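You operate a simulated robot arm through the tools that you are given. There is no shell and no other tool. Be economical: measure what you need, move in short steps, check, and stop when the job is done.

You run a simulated robot arm. Do the job below in one go: nothing can be reset, and whatever is moved stays where it is left.

## Task
Switch off, then tighten the long chain until the round gauge shows 6.
Fine: green lever to FREE to turn the orange knob, back to HOLD after.

The check looks at the end state, three seconds after you hand in, the way a careful person would. Anything else that was tipped, shoved, dropped, spilled or broken makes it a failure.

## Robot
A 6-joint arm with a two-finger parallel gripper on a trunk, on a base that drives. Base frame: it is fixed to the floor where the robot stands at the start and does not move with it; the origin is under the middle of the robot, x ahead of it, y to its left, z up. Readings come in mm, degrees, newtons and seconds.
With the tool pointing down near the work surface it reaches from about 300 to 700 mm from the robot's upright axis, wherever it stands. Its first joint turns from -166.0 to 166.0 degrees. Places, roughly: main switch [500, 0, 900]; green lever [-700, -400, 1000]; orange knob [-600, -400, 1100]; round gauge [-600, -400, 1200]; blue lever [-2600, -2200, 700]; red lever [-2500, -2400, 700]; black lever [-2800, -1800, 600]; yellow knob [-2600, -1800, 800]; white knob [-500, -400, 500]; red hand wheel [-2600, -1900, 800]; blue knob [-2400, -2200, 800]; red knob [-2300, -2300, 800]; red-topped brass cap [-700, -500, 700]; blue-topped brass cap [-600, -600, 800]; yellow-topped brass cap [-600, -700, 1100]; white-topped brass cap [-500, -500, 1600]. Payload 4.1 kg.
The tool frame sits at the grasp point between the pads (the TCP): z along the fingers, y along the line on which they close. The tips reach 23 mm beyond it. Largest opening 94 mm; finger width 38, thickness 10; the body of the gripper, 54 by 96 mm, starts 39 mm behind the TCP.
Orientation is that of the tool frame in the base frame, as a unit quaternion [x, y, z, w]. With the fingers straight down and closing along the base's y, the tool's x points along the base's -x, its y along +y and its z along -z.

## Interface
- The arm moves only by the tool apply_moves. Its argument "moves" is one flat list of numbers, 7 for each row, row after row: the shift along the base's x, y, z in units of 20 mm (1.0 is 20 mm), then the turn, a rotation vector about the base's x, y, z in units of 8 degrees (1.0 is 8 degrees), then the finger opening in mm, from 0 to 94. In form: [tx, ty, tz, wx, wy, wz, grip, tx, ty, tz, wx, wy, wz, grip, ...]. A call has 1 to 8 rows; each row shifts and turns the commanded pose from where the row before left it. A call with a number of a shift or a turn outside -1 to 1 is refused whole. Each row takes 0.2 s and may step no farther than 50 mm and 8.6 degrees from the row before; otherwise, or with a gripper value out of range, the whole call is refused. A pose out of reach is approached as far as the arm can. The call stops where the force on the tool passes 90 N (or 10 N more than at its start, if that is more) or the arm is blocked; 0.2 s more then pass. Each finger travels about 45 mm/s and halts on what it meets, pressing with about 39 N; the grip force reading is that of the motor and also rises with nothing between the fingers. The clock runs only during rows and for 0.2 s after the last one: add rows that do not move to give the fingers time. It gives the time, the measured TCP pose, the force on the tool (base axes), the opening and the grip force at its end, in the units of the frame above (readings bear some noise).
- Cameras (640 x 400 px; columns grow to the right, rows downward): "scene" is now at [-66.6, 88.1, 1403.9]; the picture's right is [-1.00, 0.08, -0.00], its down [0.06, 0.76, -0.64] and it looks along [-0.05, -0.64, -0.76] (base axes); focal length 214 px, centre (320, 200). "wrist" rides on the gripper at [86, 16, -75] in the tool frame; the picture's right is [-0.18, 0.98, 0.00], its down [-0.58, -0.11, -0.81] and it looks along [-0.79, -0.15, 0.59] (tool axes); focal length 243 px, centre (320, 200). There is no depth. A picture from a camera that has moved, and an enlarged one, comes with that camera's place and axes in the base frame and with its lens.
- snapshot(camera): a new picture of that camera. The clock stands still meanwhile.
- slide_trunk(by): slides the trunk up (or, below 0, down) by that many mm; the arm and the scene camera ride with it, the base frame stays. It gives what a move gives, with no picture.
- drive_base(legs): drives the robot by 1 to 6 legs, each [ahead, turn to the left] in mm and degrees, along the robot's own axes; the way and the turn of a leg run together, so that a leg with both is an arc; at most 1500 mm and 180 degrees a leg. The arm and the cameras ride along, it lands a little off, and it stops where it bumps. It gives what a move gives.
- turn_head(pan, tilt): turns the head with the scene camera to pan (to the left, within 155 degrees either way) and tilt (down, from -29 to 69), counted from straight ahead of the robot. It gives what a move gives.
- inspect(camera, box): a new picture of the part [left, top, right, bottom] of that camera's present view, enlarged. The clock stands still meanwhile.
- job_done(): hands the job in; it is judged then, once.

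Work in short steps. Places have to be worked out from the pictures, the camera data and where the tool is seen: move nearer, look again, correct. Check each grasp and each placing, and mend what went wrong. You have 120 turns and 82 pictures in all, those below and enlarged ones among them. Open the gripper and draw the arm clear of the work before you hand the job in, unless the task says otherwise; then end with one line.

The tools are called after "Emit:" as a command line: name --argument value ..., lists and objects as JSON in quotes. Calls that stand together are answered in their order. apply_moves: Moves the arm, as the interface text tells. Its arguments: {"type":"object","properties":{"moves":{"type":"array"}},"required":["moves"]} The other tools are called the same way: slide_trunk (by) slides the trunk up or down; drive_base (legs) drives the base; turn_head (pan, tilt) turns the head that bears the scene camera; snapshot (camera) takes a picture; inspect (camera, box) takes an enlarged picture of a part of a camera's view; job_done () hands the job in.

At the start:

```text
time: 0.0
position: [-321.5, -171.5, 1211.6]
tool_rot: [-0.001, 1.0, 0.001, 0.0]
wrist_force: [-0.4, 0.1, -0.7]
finger_gap: 94.0
grasp_force: 0.0
trunk travel left (down, up): [-375.0, 215.0]
robot x, y, heading: [-2.1, 0.3, -0.1]
head pan, tilt: [-94.5, 49.9]
```

scene: 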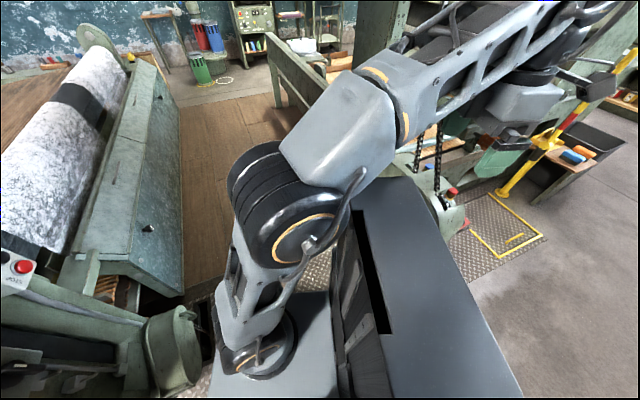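
wrist: 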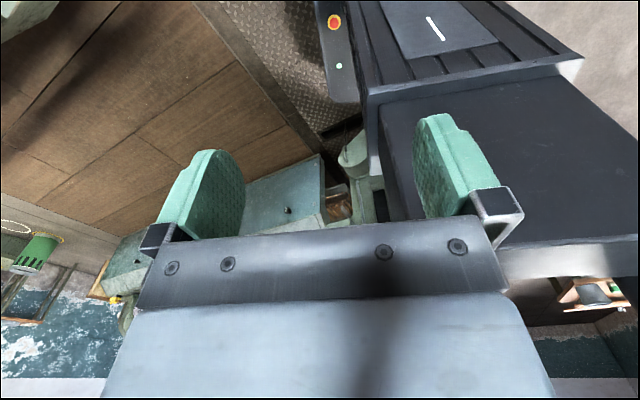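

I look at the main switch ahead first.

Emit:
turn_head --pan 0 --tilt 40

Emit:
snapshot --camera "scene"

Emit:
turn_head --pan -145 --tilt 20

Emit:
snapshot --camera "scene"

```text
time: 1.7
position: [-319.9, -172.5, 1212.2]
tool_rot: [0.0, 1.0, 0.0, 0.0]
wrist_force: [-0.1, 0.3, 0.3]
finger_gap: 94.0
grasp_force: 0.1
trunk travel left (down, up): [-375.0, 215.0]
robot x, y, heading: [-2.0, 0.3, -0.2]
head pan, tilt: [0.0, 40.0]
```

```text
79 pictures are left
camera scene: at [24.5, 165.0, 1417.8], right [0.0, -1.0, 0.0], down [-0.64, 0.0, -0.77], along [0.77, 0.0, -0.64], focal length 214 px, centre (320, 200)
```

scene: 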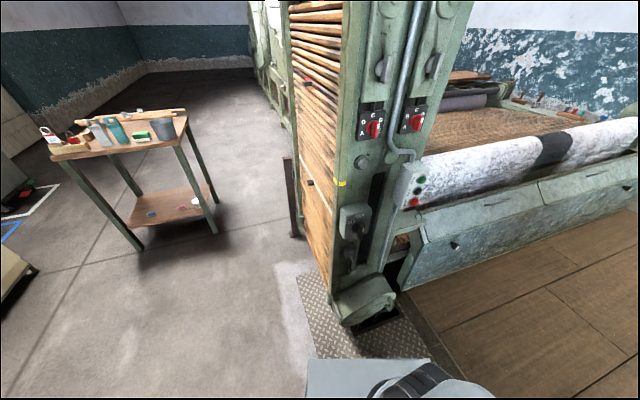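

```text
time: 4.0
position: [-320.1, -172.0, 1211.6]
tool_rot: [0.0, 1.0, 0.0, 0.0]
wrist_force: [0.1, 0.6, -0.2]
finger_gap: 93.9
grasp_force: 0.0
trunk travel left (down, up): [-375.0, 215.0]
robot x, y, heading: [-1.1, -0.8, -0.1]
head pan, tilt: [-145.0, 20.0]
```

```text
78 pictures are left
camera scene: at [-136.8, 111.6, 1449.2], right [-0.57, 0.82, 0.0], down [0.28, 0.2, -0.94], along [-0.77, -0.54, -0.34], focal length 214 px, centre (320, 200)
```

scene: 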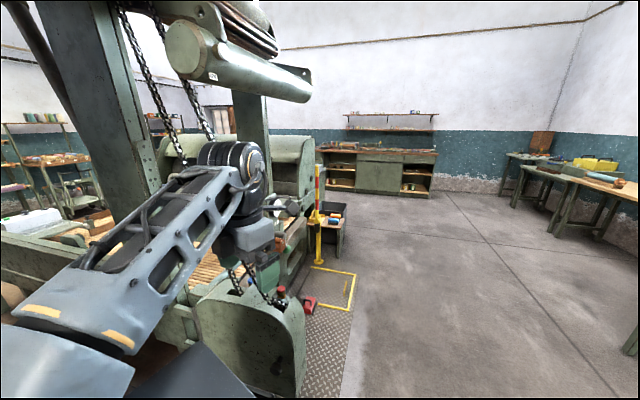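

Now I enlarge the main switch area.

Emit:
turn_head --pan -10 --tilt 40

Emit:
inspect --camera "scene" --box '[240, 50, 420, 310]'

```text
time: 6.2
position: [-320.3, -171.6, 1211.0]
tool_rot: [0.0, 1.0, 0.0, 0.0]
wrist_force: [0.2, -0.6, 0.4]
finger_gap: 93.8
grasp_force: 0.0
trunk travel left (down, up): [-375.0, 215.0]
robot x, y, heading: [0.8, 0.7, -0.1]
head pan, tilt: [-10.0, 40.0]
```

```text
1.54 times, centred on (330, 180) of scene
camera zoom: at [23.2, 150.2, 1417.9], right [-0.17, -0.98, 0.0], down [-0.63, 0.11, -0.77], along [0.75, -0.13, -0.64], focal length 330 px, centre (305, 231)
```

zoom: 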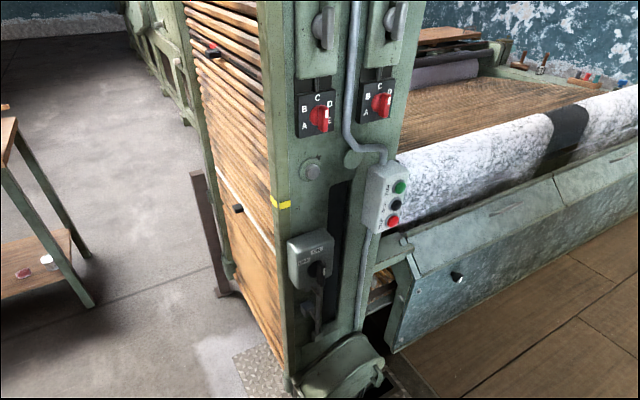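

Emit:
inspect --camera "scene" --box '[310, 165, 360, 245]'

Emit:
inspect --camera "scene" --box '[315, 80, 395, 190]'

```text
5.00 times, centred on (335, 205) of scene
camera zoom: at [23.2, 150.2, 1417.9], right [-0.17, -0.98, 0.0], down [-0.63, 0.11, -0.77], along [0.75, -0.13, -0.64], focal length 1072 px, centre (245, 175)
```

zoom: 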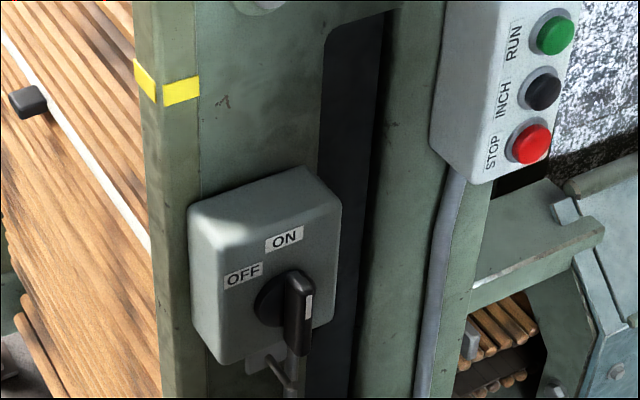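

```text
3.64 times, centred on (355, 135) of scene
camera zoom: at [23.2, 150.2, 1417.9], right [-0.17, -0.98, 0.0], down [-0.63, 0.11, -0.77], along [0.75, -0.13, -0.64], focal length 780 px, centre (193, 436)
```

zoom: 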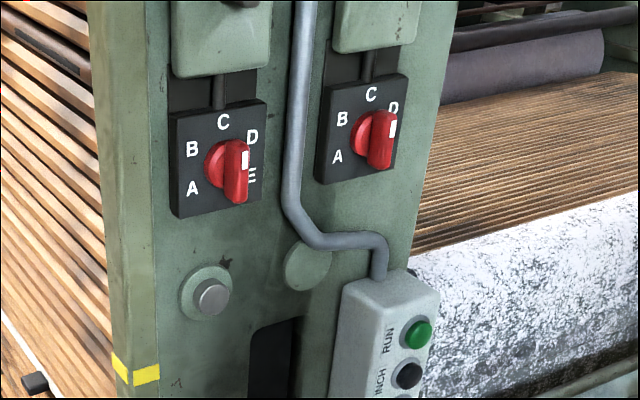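

The main switch is a rotary handle standing at ON, OFF being to its left, so it is turned counter‑clockwise. I swing the arm around the right-hand side toward it, turning the tool along; first part now.

Emit:
apply_moves --moves '[0.9, -0.9, 0, 0, 0, 0.5, 60, 0.9, -0.9, 0, 0, 0, 0.5, 60, 0.9, -0.9, 0, 0, 0, 0.5, 60, 0.9, -0.9, 0, 0, 0, 0.5, 60, 0.9, -0.9, 0, 0, 0, 0.5, 60, 0.9, -0.9, 0, 0, 0, 0.5, 60, 0.9, -0.9, 0, 0, 0, 0.5, 60, 1, 0, 0, 0, 0, 0.5, 60]'

Emit:
turn_head --pan -70 --tilt 40

Emit:
snapshot --camera "scene"

```text
time: 8.0
position: [-176.0, -298.3, 1209.3]
tool_rot: [-0.276, 0.961, 0.0, 0.0]
wrist_force: [-0.2, -0.4, -0.5]
finger_gap: 60.2
grasp_force: 0.0
trunk travel left (down, up): [-375.0, 215.0]
robot x, y, heading: [1.9, -3.1, 0.2]
head pan, tilt: [-10.0, 40.0]
```

```text
time: 9.3
position: [-174.8, -297.7, 1211.1]
tool_rot: [-0.275, 0.961, 0.001, 0.0]
wrist_force: [0.0, 0.1, -0.4]
finger_gap: 60.0
grasp_force: 0.1
trunk travel left (down, up): [-375.0, 215.0]
robot x, y, heading: [-0.9, -0.0, 0.0]
head pan, tilt: [-70.0, 40.0]
```

```text
74 pictures are left
camera scene: at [-31.4, 85.1, 1417.8], right [-0.94, -0.34, 0.0], down [-0.22, 0.6, -0.77], along [0.26, -0.72, -0.64], focal length 214 px, centre (320, 200)
```

scene: 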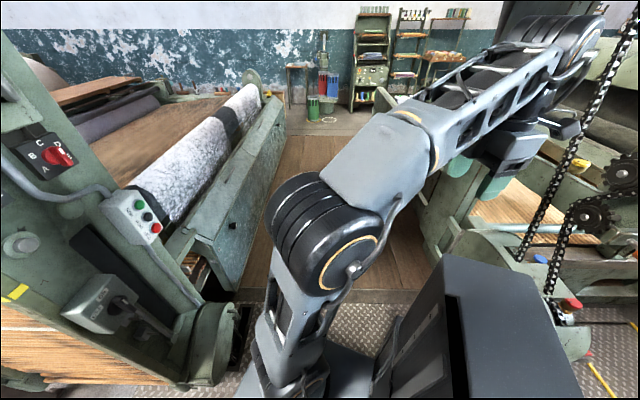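

Space is clear along the right side. I continue the sweep.

Emit:
apply_moves --moves '[1, 0, 0, 0, 0, 0.5, 60, 1, 0, 0, 0, 0, 0.5, 60, 1, 0, 0, 0, 0, 0.5, 60, 1, 0, 0, 0, 0, 0.5, 60, 1, 0, 0, 0, 0, 0.5, 60, 1, 0, 0, 0, 0, 0.5, 60, 1, 0, 0, 0, 0, 0.5, 60, 1, 0, 0, 0, 0, 0.5, 60]'

Emit:
apply_moves --moves '[1, 0, 0, 0, 0, 0.5, 60, 1, 0, 0, 0, 0, 0.5, 60, 1, 0, 0, 0, 0, 0.5, 60, 1, 0, 0, 0, 0, 0.5, 60, 1, 0, 0, 0, 0, 0.5, 60, 1, 0, 0, 0, 0, 0.5, 60, 1, 0, 0, 0, 0, 0.5, 60, 1, 0, 0, 0, 0, 0.5, 60]'

Emit:
snapshot --camera "scene"

```text
time: 11.1
position: [-16.2, -299.7, 1210.5]
tool_rot: [-0.531, 0.848, -0.001, 0.0]
wrist_force: [-0.7, 0.1, 0.2]
finger_gap: 60.3
grasp_force: 0.1
trunk travel left (down, up): [-375.0, 215.0]
robot x, y, heading: [2.6, 0.8, 0.1]
head pan, tilt: [-70.0, 40.0]
```

```text
time: 12.9
position: [143.4, -297.3, 1210.3]
tool_rot: [0.743, -0.669, 0.0, 0.0]
wrist_force: [0.3, 0.7, 0.7]
finger_gap: 60.1
grasp_force: 0.0
trunk travel left (down, up): [-375.0, 215.0]
robot x, y, heading: [1.6, -2.5, 0.1]
head pan, tilt: [-70.0, 40.0]
```

```text
73 pictures are left
camera scene: at [-31.4, 85.1, 1417.8], right [-0.94, -0.34, 0.0], down [-0.22, 0.6, -0.77], along [0.26, -0.72, -0.64], focal length 214 px, centre (320, 200)
```

scene: 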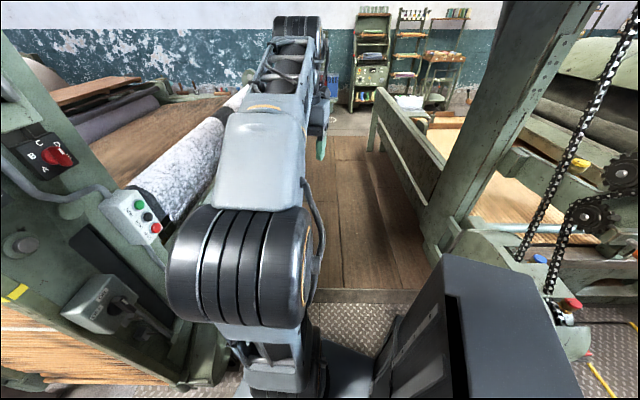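

Clear. I continue toward the front, holding x at about 330.

Emit:
apply_moves --moves '[1, 0.6, 0, 0, 0, 0.7, 60, 1, 0.6, 0, 0, 0, 0.7, 60, 1, 0.6, 0, 0, 0, 0.7, 60, 1, 0.6, 0, 0, 0, 0.7, 60, 1, 0.6, 0, 0, 0, 0.7, 60, 1, 0.6, 0, 0, 0, 0.7, 60, 1, 0.6, 0, 0, 0, 0.7, 60, 1, 0.6, 0, 0, 0, 0.7, 60]'

Emit:
snapshot --camera "scene"

```text
time: 14.7
position: [337.7, -170.0, 1211.3]
tool_rot: [0.942, -0.336, 0.0, 0.001]
wrist_force: [0.0, -0.2, -0.1]
finger_gap: 60.0
grasp_force: 0.1
out of reach, approached as far as the arm can: row 3, 4, 5, 6, 7, 8
trunk travel left (down, up): [-375.0, 215.0]
robot x, y, heading: [0.6, -5.0, -0.2]
head pan, tilt: [-70.0, 40.0]
```

```text
72 pictures are left
camera scene: at [-31.4, 85.3, 1417.8], right [-0.94, -0.34, 0.0], down [-0.22, 0.6, -0.77], along [0.26, -0.72, -0.64], focal length 214 px, centre (320, 200)
```

scene: 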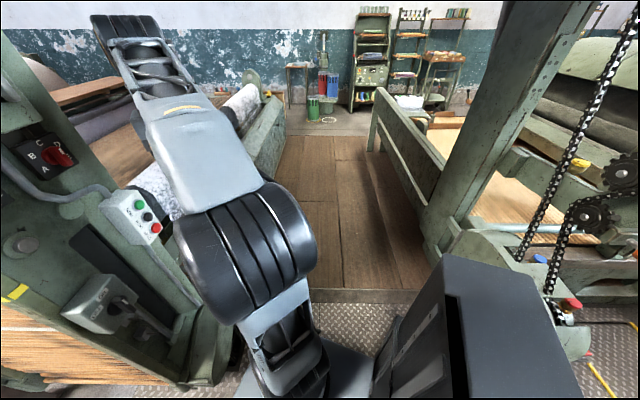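

The arm is folded too tightly here: backing the robot off will help. I look behind before driving.

Emit:
turn_head --pan -150 --tilt 50

Emit:
snapshot --camera "scene"

Emit:
turn_head --pan 150 --tilt 45

Emit:
snapshot --camera "scene"

```text
time: 16.2
position: [336.8, -171.5, 1212.0]
tool_rot: [0.941, -0.337, 0.0, 0.0]
wrist_force: [0.5, 0.2, 0.1]
finger_gap: 60.0
grasp_force: 0.1
trunk travel left (down, up): [-375.0, 215.0]
robot x, y, heading: [2.5, -2.1, 0.1]
head pan, tilt: [-150.0, 50.0]
```

```text
71 pictures are left
camera scene: at [-127.1, 126.5, 1403.7], right [-0.5, 0.87, 0.0], down [0.66, 0.38, -0.64], along [-0.56, -0.32, -0.77], focal length 214 px, centre (320, 200)
```

scene: 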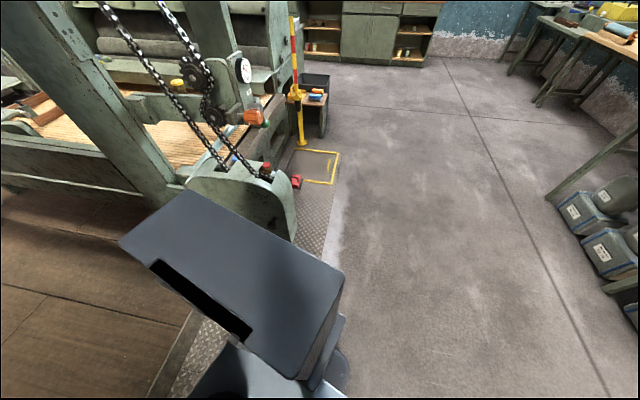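

```text
time: 20.3
position: [337.2, -171.1, 1210.3]
tool_rot: [0.941, -0.337, -0.001, 0.001]
wrist_force: [-0.5, -0.8, 0.1]
finger_gap: 60.2
grasp_force: 0.2
trunk travel left (down, up): [-375.0, 215.0]
robot x, y, heading: [-0.0, -1.0, 0.3]
head pan, tilt: [150.0, 45.0]
```

```text
70 pictures are left
camera scene: at [-130.8, 205.7, 1410.6], right [0.5, 0.87, 0.0], down [0.61, -0.35, -0.71], along [-0.61, 0.35, -0.71], focal length 214 px, centre (320, 200)
```

scene: 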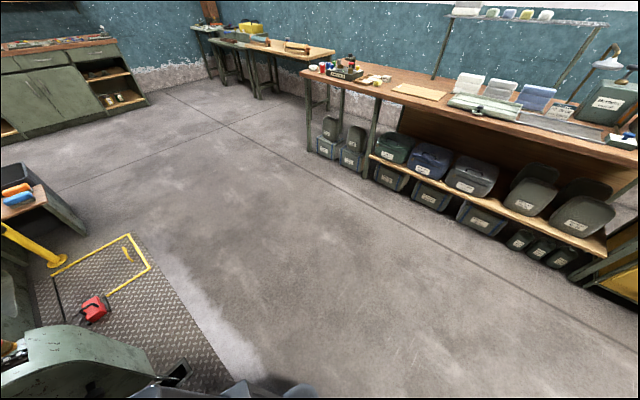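

The left and rear floor is free, the loom plate is at the right rear. I turn right 25° (rear swings to the free side) and back off 180 mm.

Emit:
drive_base --legs '[[0, -25], [-180, 0]]'

Emit:
turn_head --pan 10 --tilt 40

Emit:
snapshot --camera "scene"

```text
time: 23.1
position: [68.3, -221.8, 1211.7]
tool_rot: [0.846, -0.533, -0.001, 0.001]
wrist_force: [0.2, -0.1, 0.9]
finger_gap: 59.9
grasp_force: 0.0
trunk travel left (down, up): [-375.0, 215.0]
robot x, y, heading: [-160.8, 77.8, -25.0]
head pan, tilt: [150.0, 45.0]
```

```text
time: 25.3
position: [67.7, -221.2, 1210.5]
tool_rot: [0.847, -0.532, 0.0, 0.001]
wrist_force: [0.0, 0.3, 0.0]
finger_gap: 60.2
grasp_force: 0.0
trunk travel left (down, up): [-375.0, 215.0]
robot x, y, heading: [-165.7, 78.2, -25.0]
head pan, tilt: [10.0, 40.0]
```

```text
69 pictures are left
camera scene: at [-67.9, 229.4, 1417.8], right [-0.26, -0.97, 0.0], down [-0.62, 0.16, -0.77], along [0.74, -0.2, -0.64], focal length 214 px, centre (320, 200)
```

scene: 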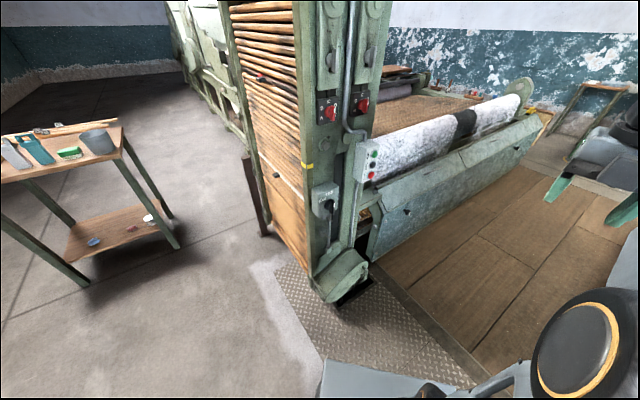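

I enlarge the switch from here to triangulate it.

Emit:
inspect --camera "scene" --box '[296, 165, 346, 245]'

```text
5.00 times, centred on (321, 205) of scene
camera zoom: at [-67.9, 229.4, 1417.8], right [-0.26, -0.97, 0.0], down [-0.62, 0.16, -0.77], along [0.74, -0.2, -0.64], focal length 1072 px, centre (315, 175)
```

zoom: 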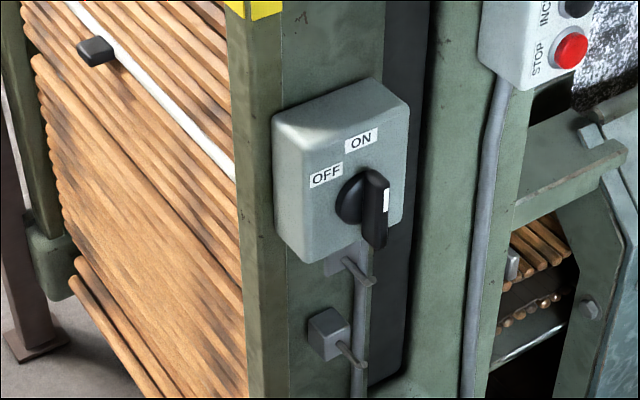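

The handle works out at about (515, 24, 866). I yaw the tool to face +x while moving ahead, then pitch it to horizontal.

Emit:
apply_moves --moves '[1, 1, 0, 0, 0, 1, 60, 1, 1, 0, 0, 0, 1, 60, 1, 1, 0, 0, 0, 1, 60, 1, 1, 0, 0, 0, 1, 60, 1, 1, 0, 0, 0, 1, 60, 1, 1, 0, 0, 0, 1, 60, 1, 1, 0, 0, 0, 1, 60, 1, 1, 0, 0, 0, 1, 60]'

Emit:
apply_moves --moves '[0.5, 0.5, -0.5, 0, -1, 0, 60, 0.5, 0.5, -0.5, 0, -1, 0, 60, 0.5, 0.5, -0.5, 0, -1, 0, 60, 0.5, 0.5, -0.5, 0, -1, 0, 60, 0.5, 0.5, -0.5, 0, -1, 0, 60, 0.5, 0.5, -0.5, 0, -1, 0, 60, 0.5, 0.5, -0.5, 0, -1, 0, 60, 0.5, 0.5, -0.5, 0, -1, 0, 60]'

Emit:
snapshot --camera "scene"

```text
time: 27.1
position: [275.1, 98.3, 1209.0]
tool_rot: [1.0, -0.006, 0.001, 0.001]
wrist_force: [-0.9, -0.1, 0.1]
finger_gap: 60.2
grasp_force: 0.2
out of reach, approached as far as the arm can: row 1, 2, 3, 4, 5, 6, 7, 8
trunk travel left (down, up): [-375.0, 215.0]
robot x, y, heading: [-164.9, 76.9, -24.9]
head pan, tilt: [10.0, 40.0]
```

```text
time: 28.9
position: [356.8, 176.3, 1127.9]
tool_rot: [0.847, -0.003, 0.531, -0.001]
wrist_force: [-0.7, 0.1, -0.4]
finger_gap: 60.0
grasp_force: 0.1
trunk travel left (down, up): [-375.0, 215.0]
robot x, y, heading: [-163.0, 77.7, -24.9]
head pan, tilt: [10.0, 40.0]
```

```text
67 pictures are left
camera scene: at [-67.8, 229.5, 1417.8], right [-0.26, -0.97, 0.0], down [-0.62, 0.17, -0.77], along [0.74, -0.2, -0.64], focal length 214 px, centre (320, 200)
```

scene: 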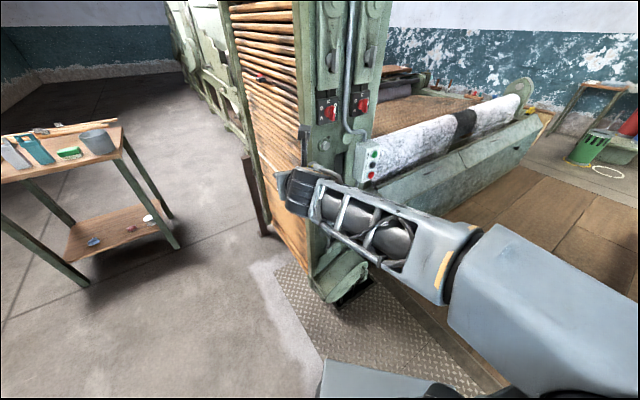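

The arm is in front of the column at a safe distance. I finish pitching and come down to the switch height in line with it.

Emit:
apply_moves --moves '[0, -1, -1, 0, -1, 0, 60, 0, -1, -1, 0, -1, 0, 60, 0, -1, -1, 0, -1, 0, 60, 0, -1, -1, 0, -0.25, 0, 60, 0, -1, -1, 0, 0, 0, 60, 0, -1, -1, 0, 0, 0, 60, 0, -1, -1, 0, 0, 0, 60, 0, -0.6, -1, 0, 0, 0, 60]'

Emit:
snapshot --camera "wrist"

Emit:
snapshot --camera "scene"

```text
time: 30.7
position: [341.9, 114.7, 986.3]
tool_rot: [0.707, -0.004, 0.707, 0.0]
wrist_force: [-0.2, 0.0, -0.8]
finger_gap: 60.1
grasp_force: 0.1
out of reach, approached as far as the arm can: row 4, 5, 6, 7, 8
trunk travel left (down, up): [-375.0, 215.0]
robot x, y, heading: [-165.7, 78.7, -24.9]
head pan, tilt: [10.0, 40.0]
```

```text
66 pictures are left
camera wrist: at [267.0, 99.1, 1072.6], right [-0.01, -0.98, -0.19], down [-0.81, 0.12, -0.58], along [0.59, 0.15, -0.79], focal length 243 px, centre (320, 200)
```

wrist: 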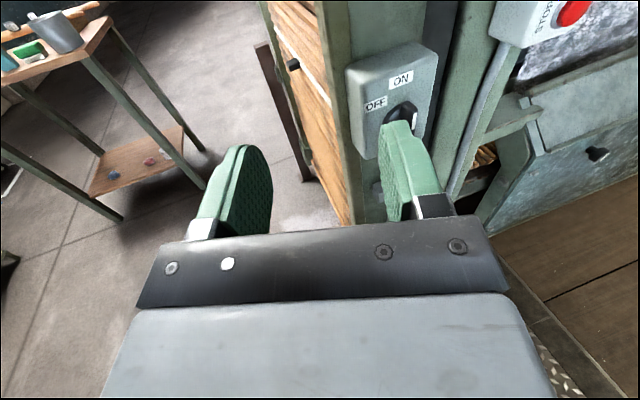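

```text
65 pictures are left
camera scene: at [-67.9, 229.5, 1417.9], right [-0.26, -0.97, 0.0], down [-0.62, 0.17, -0.77], along [0.74, -0.2, -0.64], focal length 214 px, centre (320, 200)
```

scene: 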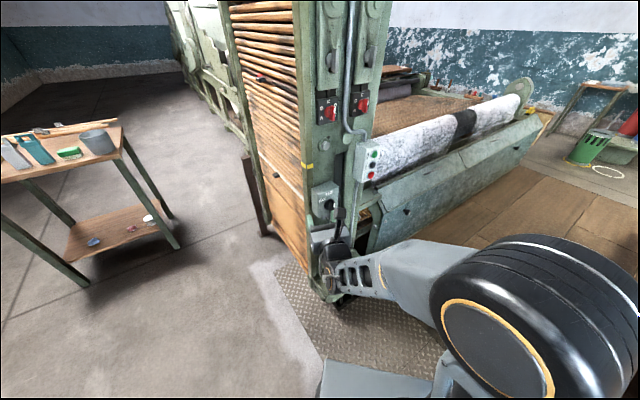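

Pose is partly out of reach; lowering the trunk puts the shoulder nearer the switch height. The tool is in free air, so I slide down 120.

Emit:
slide_trunk --by -120

Emit:
apply_moves --moves '[0, 0, 0, 0, 0, 0, 60]'

```text
time: 32.2
position: [342.1, 115.1, 865.7]
tool_rot: [0.707, -0.005, 0.707, 0.001]
wrist_force: [-1.5, 0.3, -0.4]
finger_gap: 60.3
grasp_force: 0.1
trunk travel left (down, up): [-255.0, 335.0]
robot x, y, heading: [-164.0, 77.8, -25.0]
head pan, tilt: [10.0, 40.0]
```

```text
time: 32.6
position: [341.8, 115.6, 865.2]
tool_rot: [0.707, -0.006, 0.707, 0.001]
wrist_force: [0.7, 0.2, -0.1]
finger_gap: 59.9
grasp_force: 0.1
trunk travel left (down, up): [-255.0, 335.0]
robot x, y, heading: [-167.4, 77.7, -25.1]
head pan, tilt: [10.0, 40.0]
```

Back in reach. Best estimate now: handle at about (490–505, 35, 890). I align in front of it at x≈390 and look.

Emit:
apply_moves --moves '[0.5, -1, 0.3, 0, 0, 0, 60, 0.5, -1, 0.3, 0, 0, 0, 60, 0.5, -1, 0.3, 0, 0, 0, 60, 0.5, -1, 0.3, 0, 0, 0, 60]'

Emit:
snapshot --camera "wrist"

Emit:
inspect --camera "scene" --box '[280, 120, 400, 280]'

```text
time: 33.6
position: [371.3, 107.9, 905.0]
tool_rot: [0.708, -0.007, 0.706, 0.004]
wrist_force: [0.1, -0.3, 0.0]
finger_gap: 60.0
grasp_force: 0.1
out of reach, approached as far as the arm can: row 1, 2, 3, 4
trunk travel left (down, up): [-255.0, 335.0]
robot x, y, heading: [-162.6, 76.8, -25.1]
head pan, tilt: [10.0, 40.0]
```

```text
64 pictures are left
camera wrist: at [296.8, 93.3, 991.0], right [-0.02, -0.98, -0.19], down [-0.81, 0.13, -0.58], along [0.59, 0.14, -0.79], focal length 243 px, centre (320, 200)
```

wrist: 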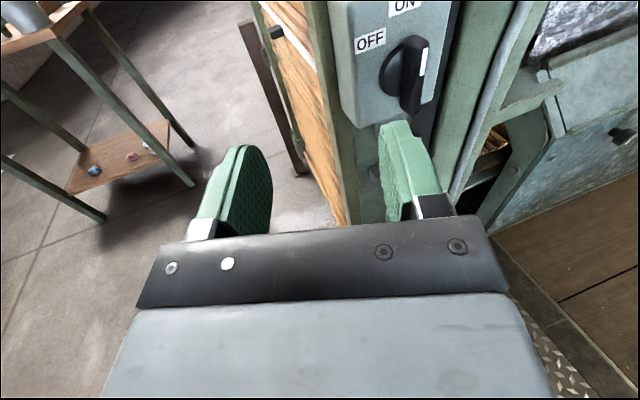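

```text
2.50 times, centred on (340, 200) of scene
camera zoom: at [-67.8, 229.5, 1297.8], right [-0.26, -0.97, 0.0], down [-0.62, 0.17, -0.77], along [0.74, -0.2, -0.64], focal length 536 px, centre (270, 200)
```

zoom: 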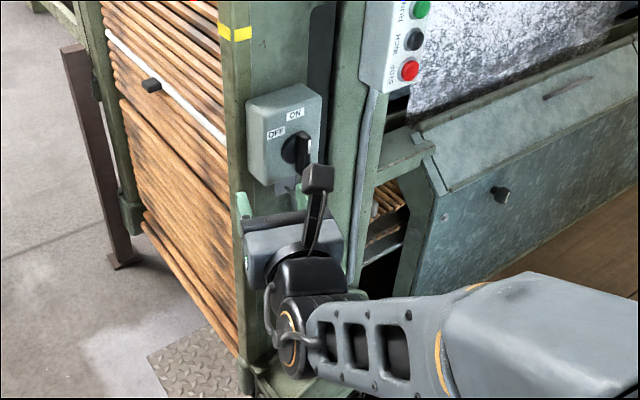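

The minimum fold radius is limiting, so I back off another 120 mm along the same heading.

Emit:
drive_base --legs '[[-120, 0]]'

Emit:
apply_moves --moves '[1, -1, 0, 0, 0, 0, 60, 1, -1, 0, 0, 0, 0, 60, 1, -1, 0, 0, 0, 0, 60, 1, -1, 0, 0, 0, 0, 60, 1, -1, 0, 0, 0, 0, 60, 0.8, -1, 0, 0, 0, 0, 60]'

Emit:
snapshot --camera "wrist"

```text
time: 34.8
position: [262.1, 157.5, 903.5]
tool_rot: [0.708, -0.008, 0.706, 0.005]
wrist_force: [0.3, 0.4, -0.7]
finger_gap: 59.8
grasp_force: 0.1
trunk travel left (down, up): [-255.0, 335.0]
robot x, y, heading: [-274.3, 127.0, -25.0]
head pan, tilt: [10.0, 40.0]
```

```text
time: 36.2
position: [369.0, 154.7, 931.0]
tool_rot: [0.71, -0.014, 0.704, 0.01]
wrist_force: [0.8, 0.5, -0.7]
finger_gap: 60.0
grasp_force: 0.0
out of reach, approached as far as the arm can: row 1, 2, 3, 4, 5, 6
trunk travel left (down, up): [-255.0, 335.0]
robot x, y, heading: [-272.4, 123.2, -25.1]
head pan, tilt: [10.0, 40.0]
```

```text
62 pictures are left
camera wrist: at [294.0, 140.6, 1018.2], right [-0.04, -0.98, -0.19], down [-0.81, 0.14, -0.58], along [0.59, 0.13, -0.8], focal length 243 px, centre (320, 200)
```

wrist: 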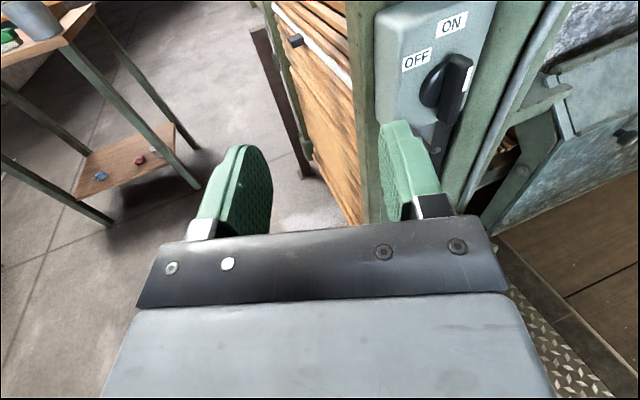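

The y motion is blocked by some joint, not by radius. I look at the whole arm to see its configuration.

Emit:
turn_head --pan -20 --tilt 55

Emit:
snapshot --camera "scene"

```text
time: 37.2
position: [367.5, 154.0, 930.8]
tool_rot: [0.709, -0.014, 0.705, 0.011]
wrist_force: [0.3, -0.4, 0.0]
finger_gap: 60.1
grasp_force: 0.0
trunk travel left (down, up): [-255.0, 335.0]
robot x, y, heading: [-275.3, 131.5, -24.8]
head pan, tilt: [-20.0, 55.0]
```

```text
61 pictures are left
camera scene: at [-208.5, 251.5, 1277.2], right [-0.71, -0.71, 0.0], down [-0.58, 0.58, -0.57], along [0.41, -0.41, -0.82], focal length 214 px, centre (320, 200)
```

scene: 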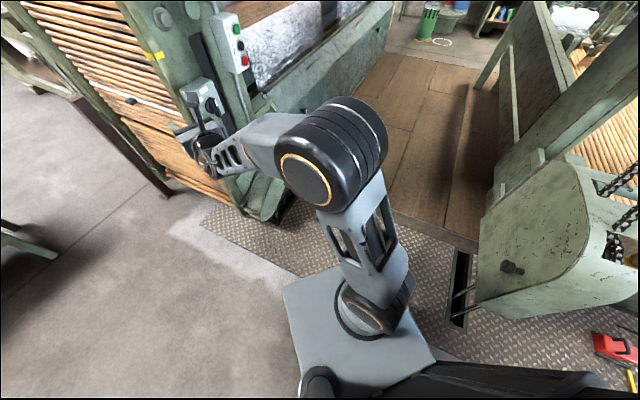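

The arm plane always stalls when the tool is yawed past it: the last joint is at its end. The handle must turn the same way, so I unwind by rolling the tool about its axis (+x), which leaves a symmetric grip.

Emit:
apply_moves --moves '[0, 0, 0, 1, 0, 0, 60, 0, 0, 0, 1, 0, 0, 60, 0, 0, 0, 1, 0, 0, 60, 0, 0, 0, 1, 0, 0, 60, 0, 0, 0, 1, 0, 0, 60, 0, 0, 0, 1, 0, 0, 60, 0, 0, 0, 1, 0, 0, 60, 0, 0, 0, 1, 0, 0, 60]'

Emit:
apply_moves --moves '[0, -1, 0, 1, 0, 0, 60, 0, -1, 0, 1, 0, 0, 60, 0, -1, 0, 1, 0, 0, 60, 0, -1, 0, 1, 0, 0, 60, 0, -1, 0, 1, 0, 0, 60, 0, -1, 0, 1, 0, 0, 60, 0, 0, 0, 1, 0, 0, 60, 0, 0, 0, 1, 0, 0, 60]'

```text
time: 39.0
position: [370.2, 164.1, 932.4]
tool_rot: [0.602, -0.386, 0.594, -0.368]
wrist_force: [0.6, 0.1, -0.1]
finger_gap: 59.8
grasp_force: 0.0
out of reach, approached as far as the arm can: row 1, 5, 8
trunk travel left (down, up): [-255.0, 335.0]
robot x, y, heading: [-274.4, 127.5, -25.0]
head pan, tilt: [-20.0, 55.0]
```

```text
time: 40.8
position: [366.9, 168.3, 967.0]
tool_rot: [-0.313, 0.641, -0.303, 0.633]
wrist_force: [0.0, 0.4, 0.4]
finger_gap: 60.0
grasp_force: 0.0
out of reach, approached as far as the arm can: row 1, 2, 3, 4, 5, 6, 7
trunk travel left (down, up): [-255.0, 335.0]
robot x, y, heading: [-275.7, 125.3, -24.9]
head pan, tilt: [-20.0, 55.0]
```

Rolling was not the cause. The stall follows the arm's direction relative to the tool's yaw; I retract 80 mm and test by yawing right and moving −y.

Emit:
apply_moves --moves '[-1, 0, 0, 0, 0, 0, 60, -1, 0, 0, 0, 0, 0, 60, -1, 0, 0, 0, 0, 0, 60, -1, 0, 0, 0, 0, -1, 60, 0, 0, 0, 0, 0, -1, 60, 0, 0, 0, 0, 0, -1, 60, 0, -1, 0, 0, 0, 0, 60, 0, -1, 0, 0, 0, 0, 60]'

Emit:
snapshot --camera "scene"

```text
time: 42.6
position: [287.1, 125.6, 964.6]
tool_rot: [-0.176, 0.69, -0.426, 0.558]
wrist_force: [-0.6, 0.9, 1.2]
finger_gap: 59.9
grasp_force: 0.1
trunk travel left (down, up): [-255.0, 335.0]
robot x, y, heading: [-275.3, 126.8, -24.9]
head pan, tilt: [-20.0, 55.0]
```

```text
60 pictures are left
camera scene: at [-208.6, 251.6, 1277.1], right [-0.71, -0.71, 0.0], down [-0.58, 0.58, -0.57], along [0.41, -0.41, -0.82], focal length 214 px, centre (320, 200)
```

scene: 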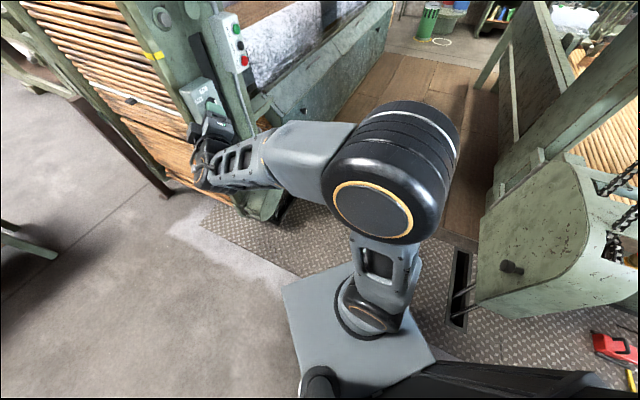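

Confirmed: the tool must be yawed to the right of the arm plane. So the robot should stand further to −y; I drive to about (−200, −60) keeping the heading.

Emit:
drive_base --legs '[[0, -43], [200, 0], [0, 43]]'

Emit:
snapshot --camera "scene"

```text
time: 48.1
position: [366.4, -70.5, 963.4]
tool_rot: [-0.173, 0.691, -0.429, 0.555]
wrist_force: [-0.2, 0.2, 0.0]
finger_gap: 60.2
grasp_force: 0.0
trunk travel left (down, up): [-255.0, 335.0]
robot x, y, heading: [-191.3, -61.5, -25.6]
head pan, tilt: [-20.0, 55.0]
```

```text
59 pictures are left
camera scene: at [-128.7, 61.0, 1277.1], right [-0.71, -0.7, 0.0], down [-0.57, 0.59, -0.57], along [0.4, -0.41, -0.82], focal length 214 px, centre (320, 200)
```

scene: 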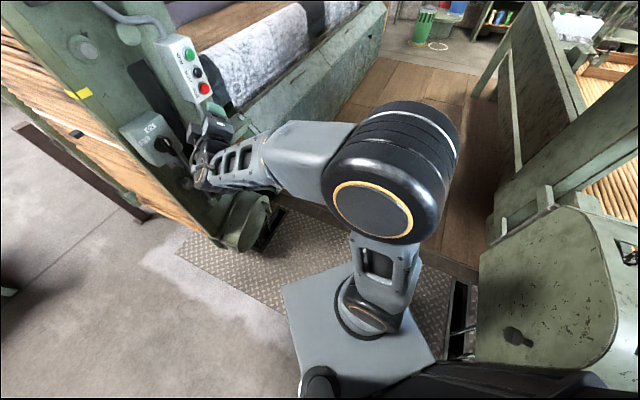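

Now I move to the front of the handle: yaw back to face +x, y to 36, z to 890, and roll on to 180°.

Emit:
apply_moves --moves '[0, 1, 0, 0, 0, 0, 60, 0, 1, 0, 0, 0, 0.5, 60, 0, 1, -0.6, 0, 0, 0.5, 60, 0, 1, -0.6, 0, 0, 0.5, 60, 0, 1, -0.6, 0, 0, 0.5, 60, 0, 0.3, -0.6, 0, 0, 0.5, 60, 0, 0, -0.6, 0, 0, 0.5, 60, 0, 0, -0.6, 0, 0, 0, 60]'

Emit:
apply_moves --moves '[0, 0, 0, 1, 0, 0, 60, 0, 0, 0, 1, 0, 0, 60, 0, 0, 0, 1, 0, 0, 60, 0, 0, 0, 1, 0, 0, 60, 0, 0, 0, 1, 0, 0, 60, 0, 0, 0, 1, 0, 0, 60, 0, 0, 0, 0.5, 0, 0, 60]'

Emit:
snapshot --camera "wrist"

Emit:
turn_head --pan 15 --tilt 40

Emit:
snapshot --camera "scene"

```text
time: 49.9
position: [365.4, 36.1, 892.8]
tool_rot: [-0.312, 0.64, -0.304, 0.633]
wrist_force: [1.2, 0.2, 0.2]
finger_gap: 60.0
grasp_force: 0.1
trunk travel left (down, up): [-255.0, 335.0]
robot x, y, heading: [-195.6, -64.2, -25.6]
head pan, tilt: [-20.0, 55.0]
```

```text
time: 51.5
position: [365.2, 35.2, 892.7]
tool_rot: [-0.003, 0.709, 0.008, 0.705]
wrist_force: [-0.2, -0.3, 0.9]
finger_gap: 59.9
grasp_force: 0.0
trunk travel left (down, up): [-255.0, 335.0]
robot x, y, heading: [-195.5, -62.6, -25.7]
head pan, tilt: [-20.0, 55.0]
```

```text
58 pictures are left
camera wrist: at [289.4, 51.3, 807.1], right [-0.01, 0.98, 0.19], down [-0.8, -0.12, 0.58], along [0.6, -0.15, 0.79], focal length 243 px, centre (320, 200)
```

wrist: 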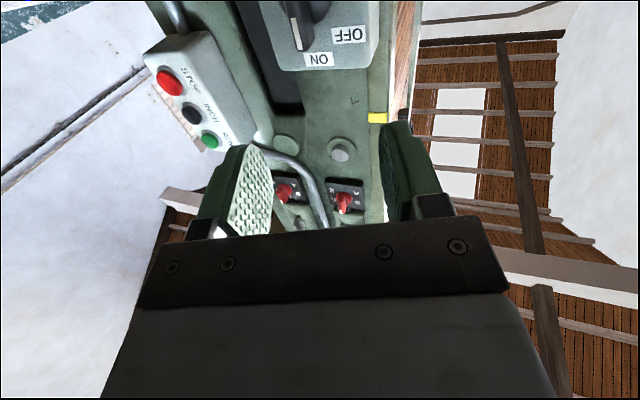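

```text
time: 52.5
position: [365.4, 35.4, 893.2]
tool_rot: [-0.004, 0.709, 0.007, 0.705]
wrist_force: [0.1, 0.1, 1.1]
finger_gap: 60.0
grasp_force: 0.0
trunk travel left (down, up): [-255.0, 335.0]
robot x, y, heading: [-195.7, -61.7, -25.8]
head pan, tilt: [15.0, 40.0]
```

```text
57 pictures are left
camera scene: at [-95.6, 96.8, 1297.8], right [-0.18, -0.98, 0.0], down [-0.63, 0.12, -0.77], along [0.75, -0.14, -0.64], focal length 214 px, centre (320, 200)
```

scene: 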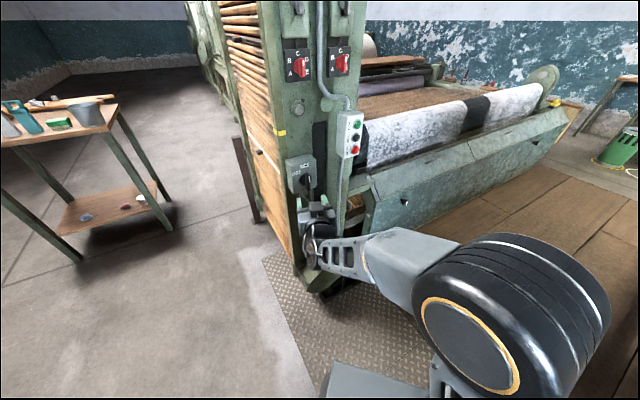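

Triangulating with the wrist view gives the handle at about (520, 21, 863). I align to that and approach to x=465, then check.

Emit:
apply_moves --moves '[0.5, -0.35, -0.75, 0, 0, 0, 60, 0.5, -0.35, -0.75, 0, 0, 0, 60, 1, 0, 0, 0, 0, 0, 60, 1, 0, 0, 0, 0, 0, 60, 1, 0, 0, 0, 0, 0, 60, 1, 0, 0, 0, 0, 0, 60]'

Emit:
inspect --camera "scene" --box '[265, 145, 365, 255]'

Emit:
snapshot --camera "wrist"

```text
time: 53.9
position: [463.1, 22.0, 862.4]
tool_rot: [-0.003, 0.709, 0.006, 0.705]
wrist_force: [-0.3, 0.4, -0.4]
finger_gap: 59.8
grasp_force: 0.1
trunk travel left (down, up): [-255.0, 335.0]
robot x, y, heading: [-197.0, -62.9, -25.2]
head pan, tilt: [15.0, 40.0]
```

```text
3.64 times, centred on (315, 200) of scene
camera zoom: at [-95.7, 96.9, 1297.8], right [-0.18, -0.98, 0.0], down [-0.63, 0.12, -0.77], along [0.75, -0.14, -0.64], focal length 780 px, centre (338, 200)
```

zoom: 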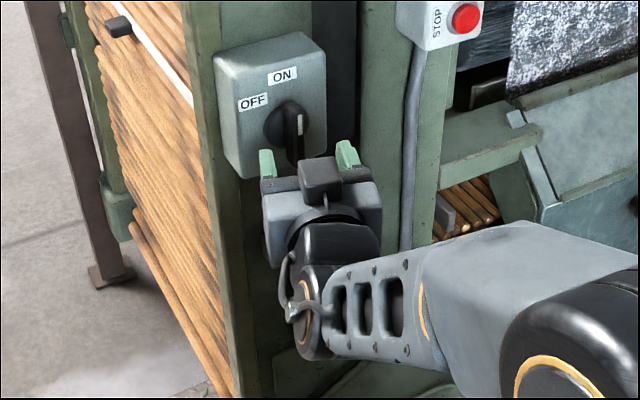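

```text
55 pictures are left
camera wrist: at [387.5, 37.6, 775.8], right [-0.01, 0.98, 0.19], down [-0.8, -0.12, 0.58], along [0.6, -0.14, 0.79], focal length 243 px, centre (320, 200)
```

wrist: 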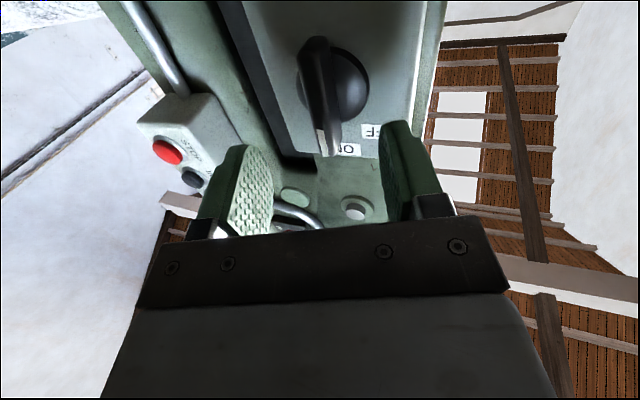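

The face of the switch is yawed about 18°, its normal pointing (−0.95, −0.31); the blade is near (508, 27, 861) and OFF lies about 45° left. I'll go around the blade with a modest opening and then rotate about the switch's own axis.

Emit:
apply_moves --moves '[0, 0.25, 0, 0, 0, 0.4, 50, 0.5, 0, 0, 0, 0, 0.4, 50, 0.5, 0, 0, 0, 0, 0, 50, 0.5, 0, 0, 0, 0, 0, 50]'

Emit:
inspect --camera "scene" --box '[280, 145, 350, 215]'

Emit:
snapshot --camera "wrist"

```text
time: 54.9
position: [483.2, 74.7, 866.4]
tool_rot: [-0.04, 0.709, 0.043, 0.703]
wrist_force: [-0.3, -0.1, 0.2]
finger_gap: 50.0
grasp_force: 0.1
out of reach, approached as far as the arm can: row 1, 2, 3
trunk travel left (down, up): [-255.0, 335.0]
robot x, y, heading: [-193.4, -60.6, -25.7]
head pan, tilt: [15.0, 40.0]
```

```text
5.71 times, centred on (315, 180) of scene
camera zoom: at [-95.7, 96.9, 1297.8], right [-0.18, -0.98, 0.0], down [-0.63, 0.12, -0.77], along [0.75, -0.14, -0.64], focal length 1226 px, centre (349, 314)
```

zoom: 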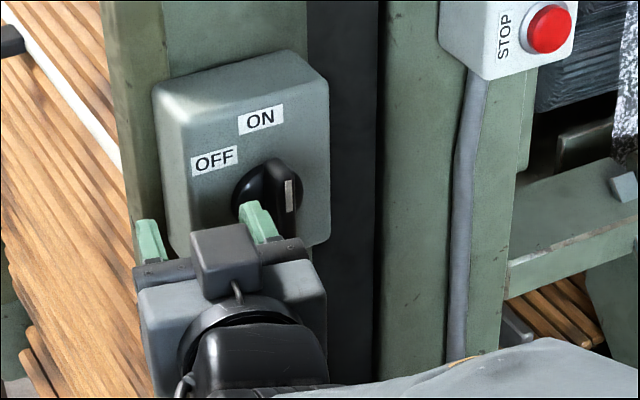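

```text
53 pictures are left
camera wrist: at [406.9, 83.0, 781.0], right [-0.11, 0.98, 0.19], down [-0.78, -0.2, 0.59], along [0.61, -0.08, 0.79], focal length 243 px, centre (320, 200)
```

wrist: 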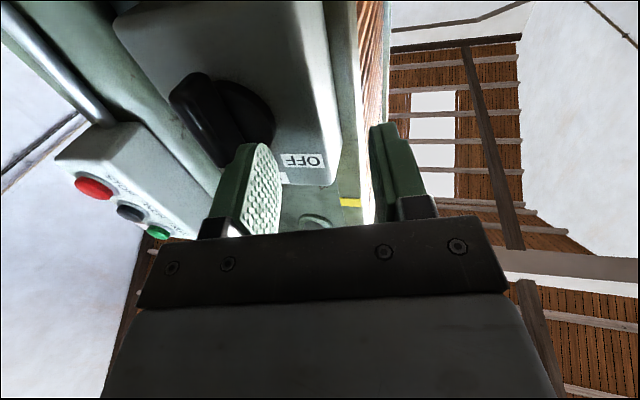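

The wrist limit bit again (no contact). Simpler: leave the grip out and push the upper half of the blade leftward with closed fingers. I retract, yaw to about −6°, close the fingers and go to the right of the blade's upper end.

Emit:
apply_moves --moves '[-1, 0, 0, 0, 0, 0, 20, -1, 0, 0, 0, 0, -0.5, 0, -1, -0.5, 0, 0, 0, -0.5, 0, 0, -1, 0.5, 0, 0, -0.5, 0, 0, -1, 0.5, 0, 0, 0, 0, 0, -1, 0.5, 0, 0, 0, 0, 0, -0.25, 0.2, 0, 0, 0, 0]'

```text
time: 56.5
position: [423.5, -1.6, 901.2]
tool_rot: [0.03, 0.708, -0.026, 0.705]
wrist_force: [-0.2, 1.0, 0.7]
finger_gap: 0.0
grasp_force: 39.3
trunk travel left (down, up): [-255.0, 335.0]
robot x, y, heading: [-200.1, -61.3, -25.4]
head pan, tilt: [15.0, 40.0]
```

Fingers closed, beside the blade. I go in to x≈487 and check.

Emit:
apply_moves --moves '[0.8, 0, 0, 0, 0, 0, 0, 0.8, 0, 0, 0, 0, 0, 0, 0.8, 0, 0, 0, 0, 0, 0, 0.8, 0, 0, 0, 0, 0, 0]'

Emit:
inspect --camera "scene" --box '[280, 145, 350, 215]'

Emit:
snapshot --camera "wrist"

```text
time: 57.5
position: [488.3, -1.4, 899.5]
tool_rot: [0.032, 0.708, -0.029, 0.705]
wrist_force: [0.1, -0.9, -0.7]
finger_gap: 0.3
grasp_force: 39.2
trunk travel left (down, up): [-255.0, 335.0]
robot x, y, heading: [-198.8, -61.7, -25.9]
head pan, tilt: [15.0, 40.0]
```

```text
5.71 times, centred on (315, 180) of scene
camera zoom: at [-95.7, 96.9, 1297.8], right [-0.18, -0.98, 0.0], down [-0.63, 0.12, -0.77], along [0.75, -0.14, -0.64], focal length 1226 px, centre (349, 314)
```

zoom: 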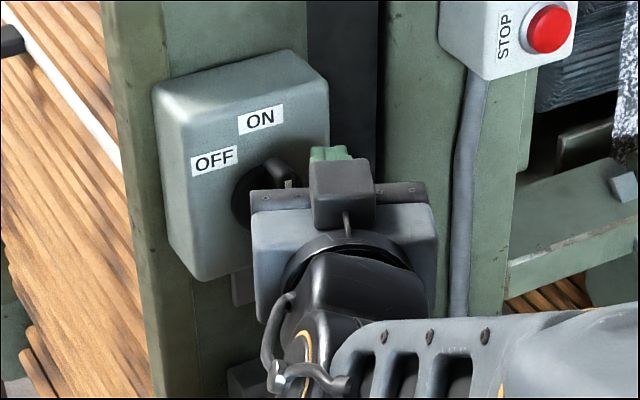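

```text
51 pictures are left
camera wrist: at [415.2, 22.1, 812.6], right [0.08, 0.98, 0.19], down [-0.81, -0.04, 0.59], along [0.58, -0.2, 0.79], focal length 243 px, centre (320, 200)
```

wrist: 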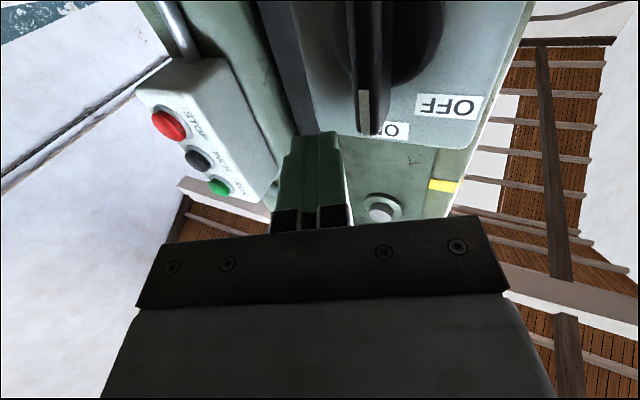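

The finger is 10 mm right of the blade and slightly high. I lower 10 mm, go in 7 mm, then push left along the face.

Emit:
apply_moves --moves '[0.35, 0, -0.5, 0, 0, 0, 0, -0.05, 0.4, 0, 0, 0, 0, 0, -0.1, 0.3, 0, 0, 0, 0, 0, -0.1, 0.3, 0, 0, 0, 0, 0, -0.1, 0.3, 0, 0, 0, 0, 0, -0.1, 0.3, 0, 0, 0, 0, 0]'

Emit:
snapshot --camera "wrist"

```text
time: 58.9
position: [485.5, 30.7, 888.7]
tool_rot: [0.032, 0.708, -0.028, 0.705]
wrist_force: [0.8, 0.7, 0.3]
finger_gap: 0.0
grasp_force: 38.6
trunk travel left (down, up): [-255.0, 335.0]
robot x, y, heading: [-199.3, -61.1, -25.4]
head pan, tilt: [15.0, 40.0]
```

```text
50 pictures are left
camera wrist: at [412.3, 53.7, 803.8], right [0.08, 0.98, 0.19], down [-0.81, -0.04, 0.58], along [0.58, -0.2, 0.79], focal length 243 px, centre (320, 200)
```

wrist: 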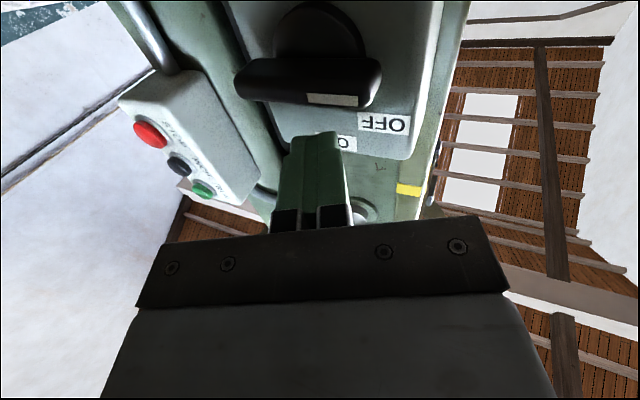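

The handle has snapped over to the left (horizontal). I retract and check from the scene camera.

Emit:
apply_moves --moves '[-1, 0, 0, 0, 0, 0, 0, -1, 0, 0, 0, 0, 0, 0, -1, 0, 0, 0, 0, 0, 0, -1, 0, 0, 0, 0, 0, 0, -1, 0, 0, 0, 0, 0, 0]'

Emit:
inspect --camera "scene" --box '[280, 145, 350, 215]'

```text
time: 60.1
position: [386.0, 33.5, 889.3]
tool_rot: [0.033, 0.708, -0.029, 0.705]
wrist_force: [0.7, -0.4, -0.7]
finger_gap: 0.1
grasp_force: 38.5
trunk travel left (down, up): [-255.0, 335.0]
robot x, y, heading: [-198.2, -63.7, -25.6]
head pan, tilt: [15.0, 40.0]
```

```text
5.71 times, centred on (315, 180) of scene
camera zoom: at [-95.4, 96.9, 1297.8], right [-0.18, -0.98, 0.0], down [-0.63, 0.12, -0.77], along [0.75, -0.14, -0.64], focal length 1226 px, centre (349, 314)
```

zoom: 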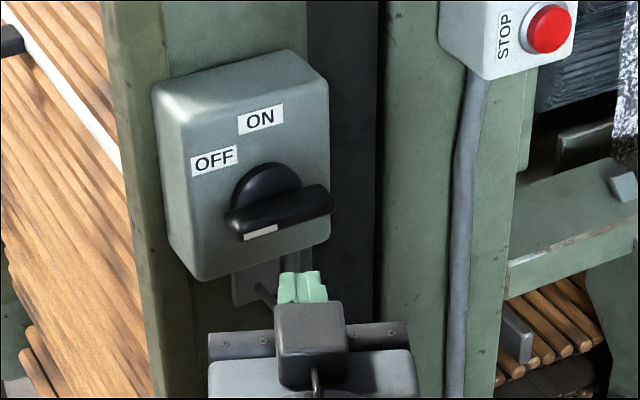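

Switched off. Now I look at the knob/gauge station.

Emit:
turn_head --pan -115 --tilt 25

Emit:
snapshot --camera "scene"

```text
time: 62.2
position: [386.5, 33.4, 889.6]
tool_rot: [0.031, 0.708, -0.027, 0.705]
wrist_force: [0.4, 0.4, 0.5]
finger_gap: 0.1
grasp_force: 39.0
trunk travel left (down, up): [-255.0, 335.0]
robot x, y, heading: [-196.8, -64.0, -25.3]
head pan, tilt: [-115.0, 25.0]
```

```text
48 pictures are left
camera scene: at [-250.3, 54.0, 1321.1], right [-0.64, 0.77, 0.0], down [0.33, 0.27, -0.91], along [-0.7, -0.58, -0.42], focal length 214 px, centre (320, 200)
```

scene: 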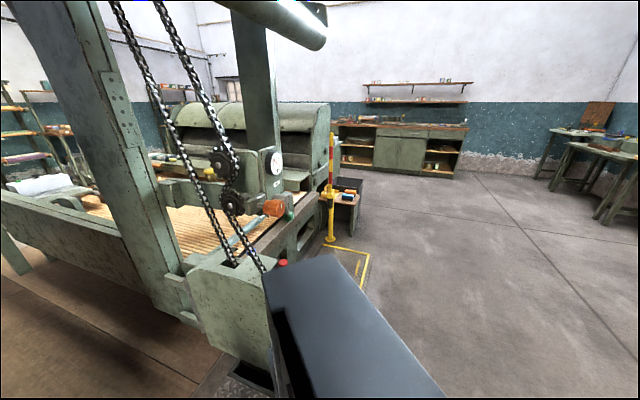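

Emit:
inspect --camera "scene" --box '[200, 135, 330, 275]'

```text
2.86 times, centred on (265, 205) of scene
camera zoom: at [-250.3, 54.0, 1321.1], right [-0.64, 0.77, 0.0], down [0.33, 0.27, -0.91], along [-0.7, -0.58, -0.42], focal length 613 px, centre (477, 186)
```

zoom: 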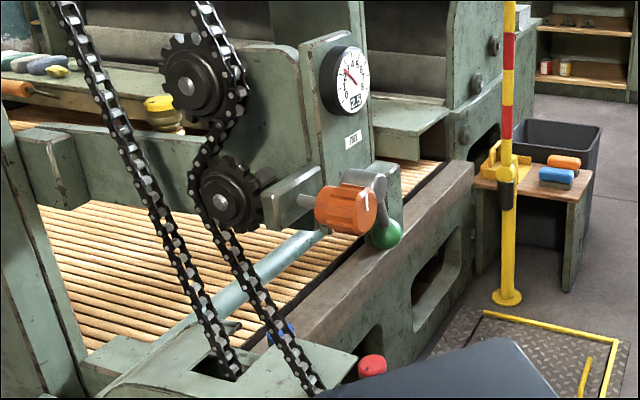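

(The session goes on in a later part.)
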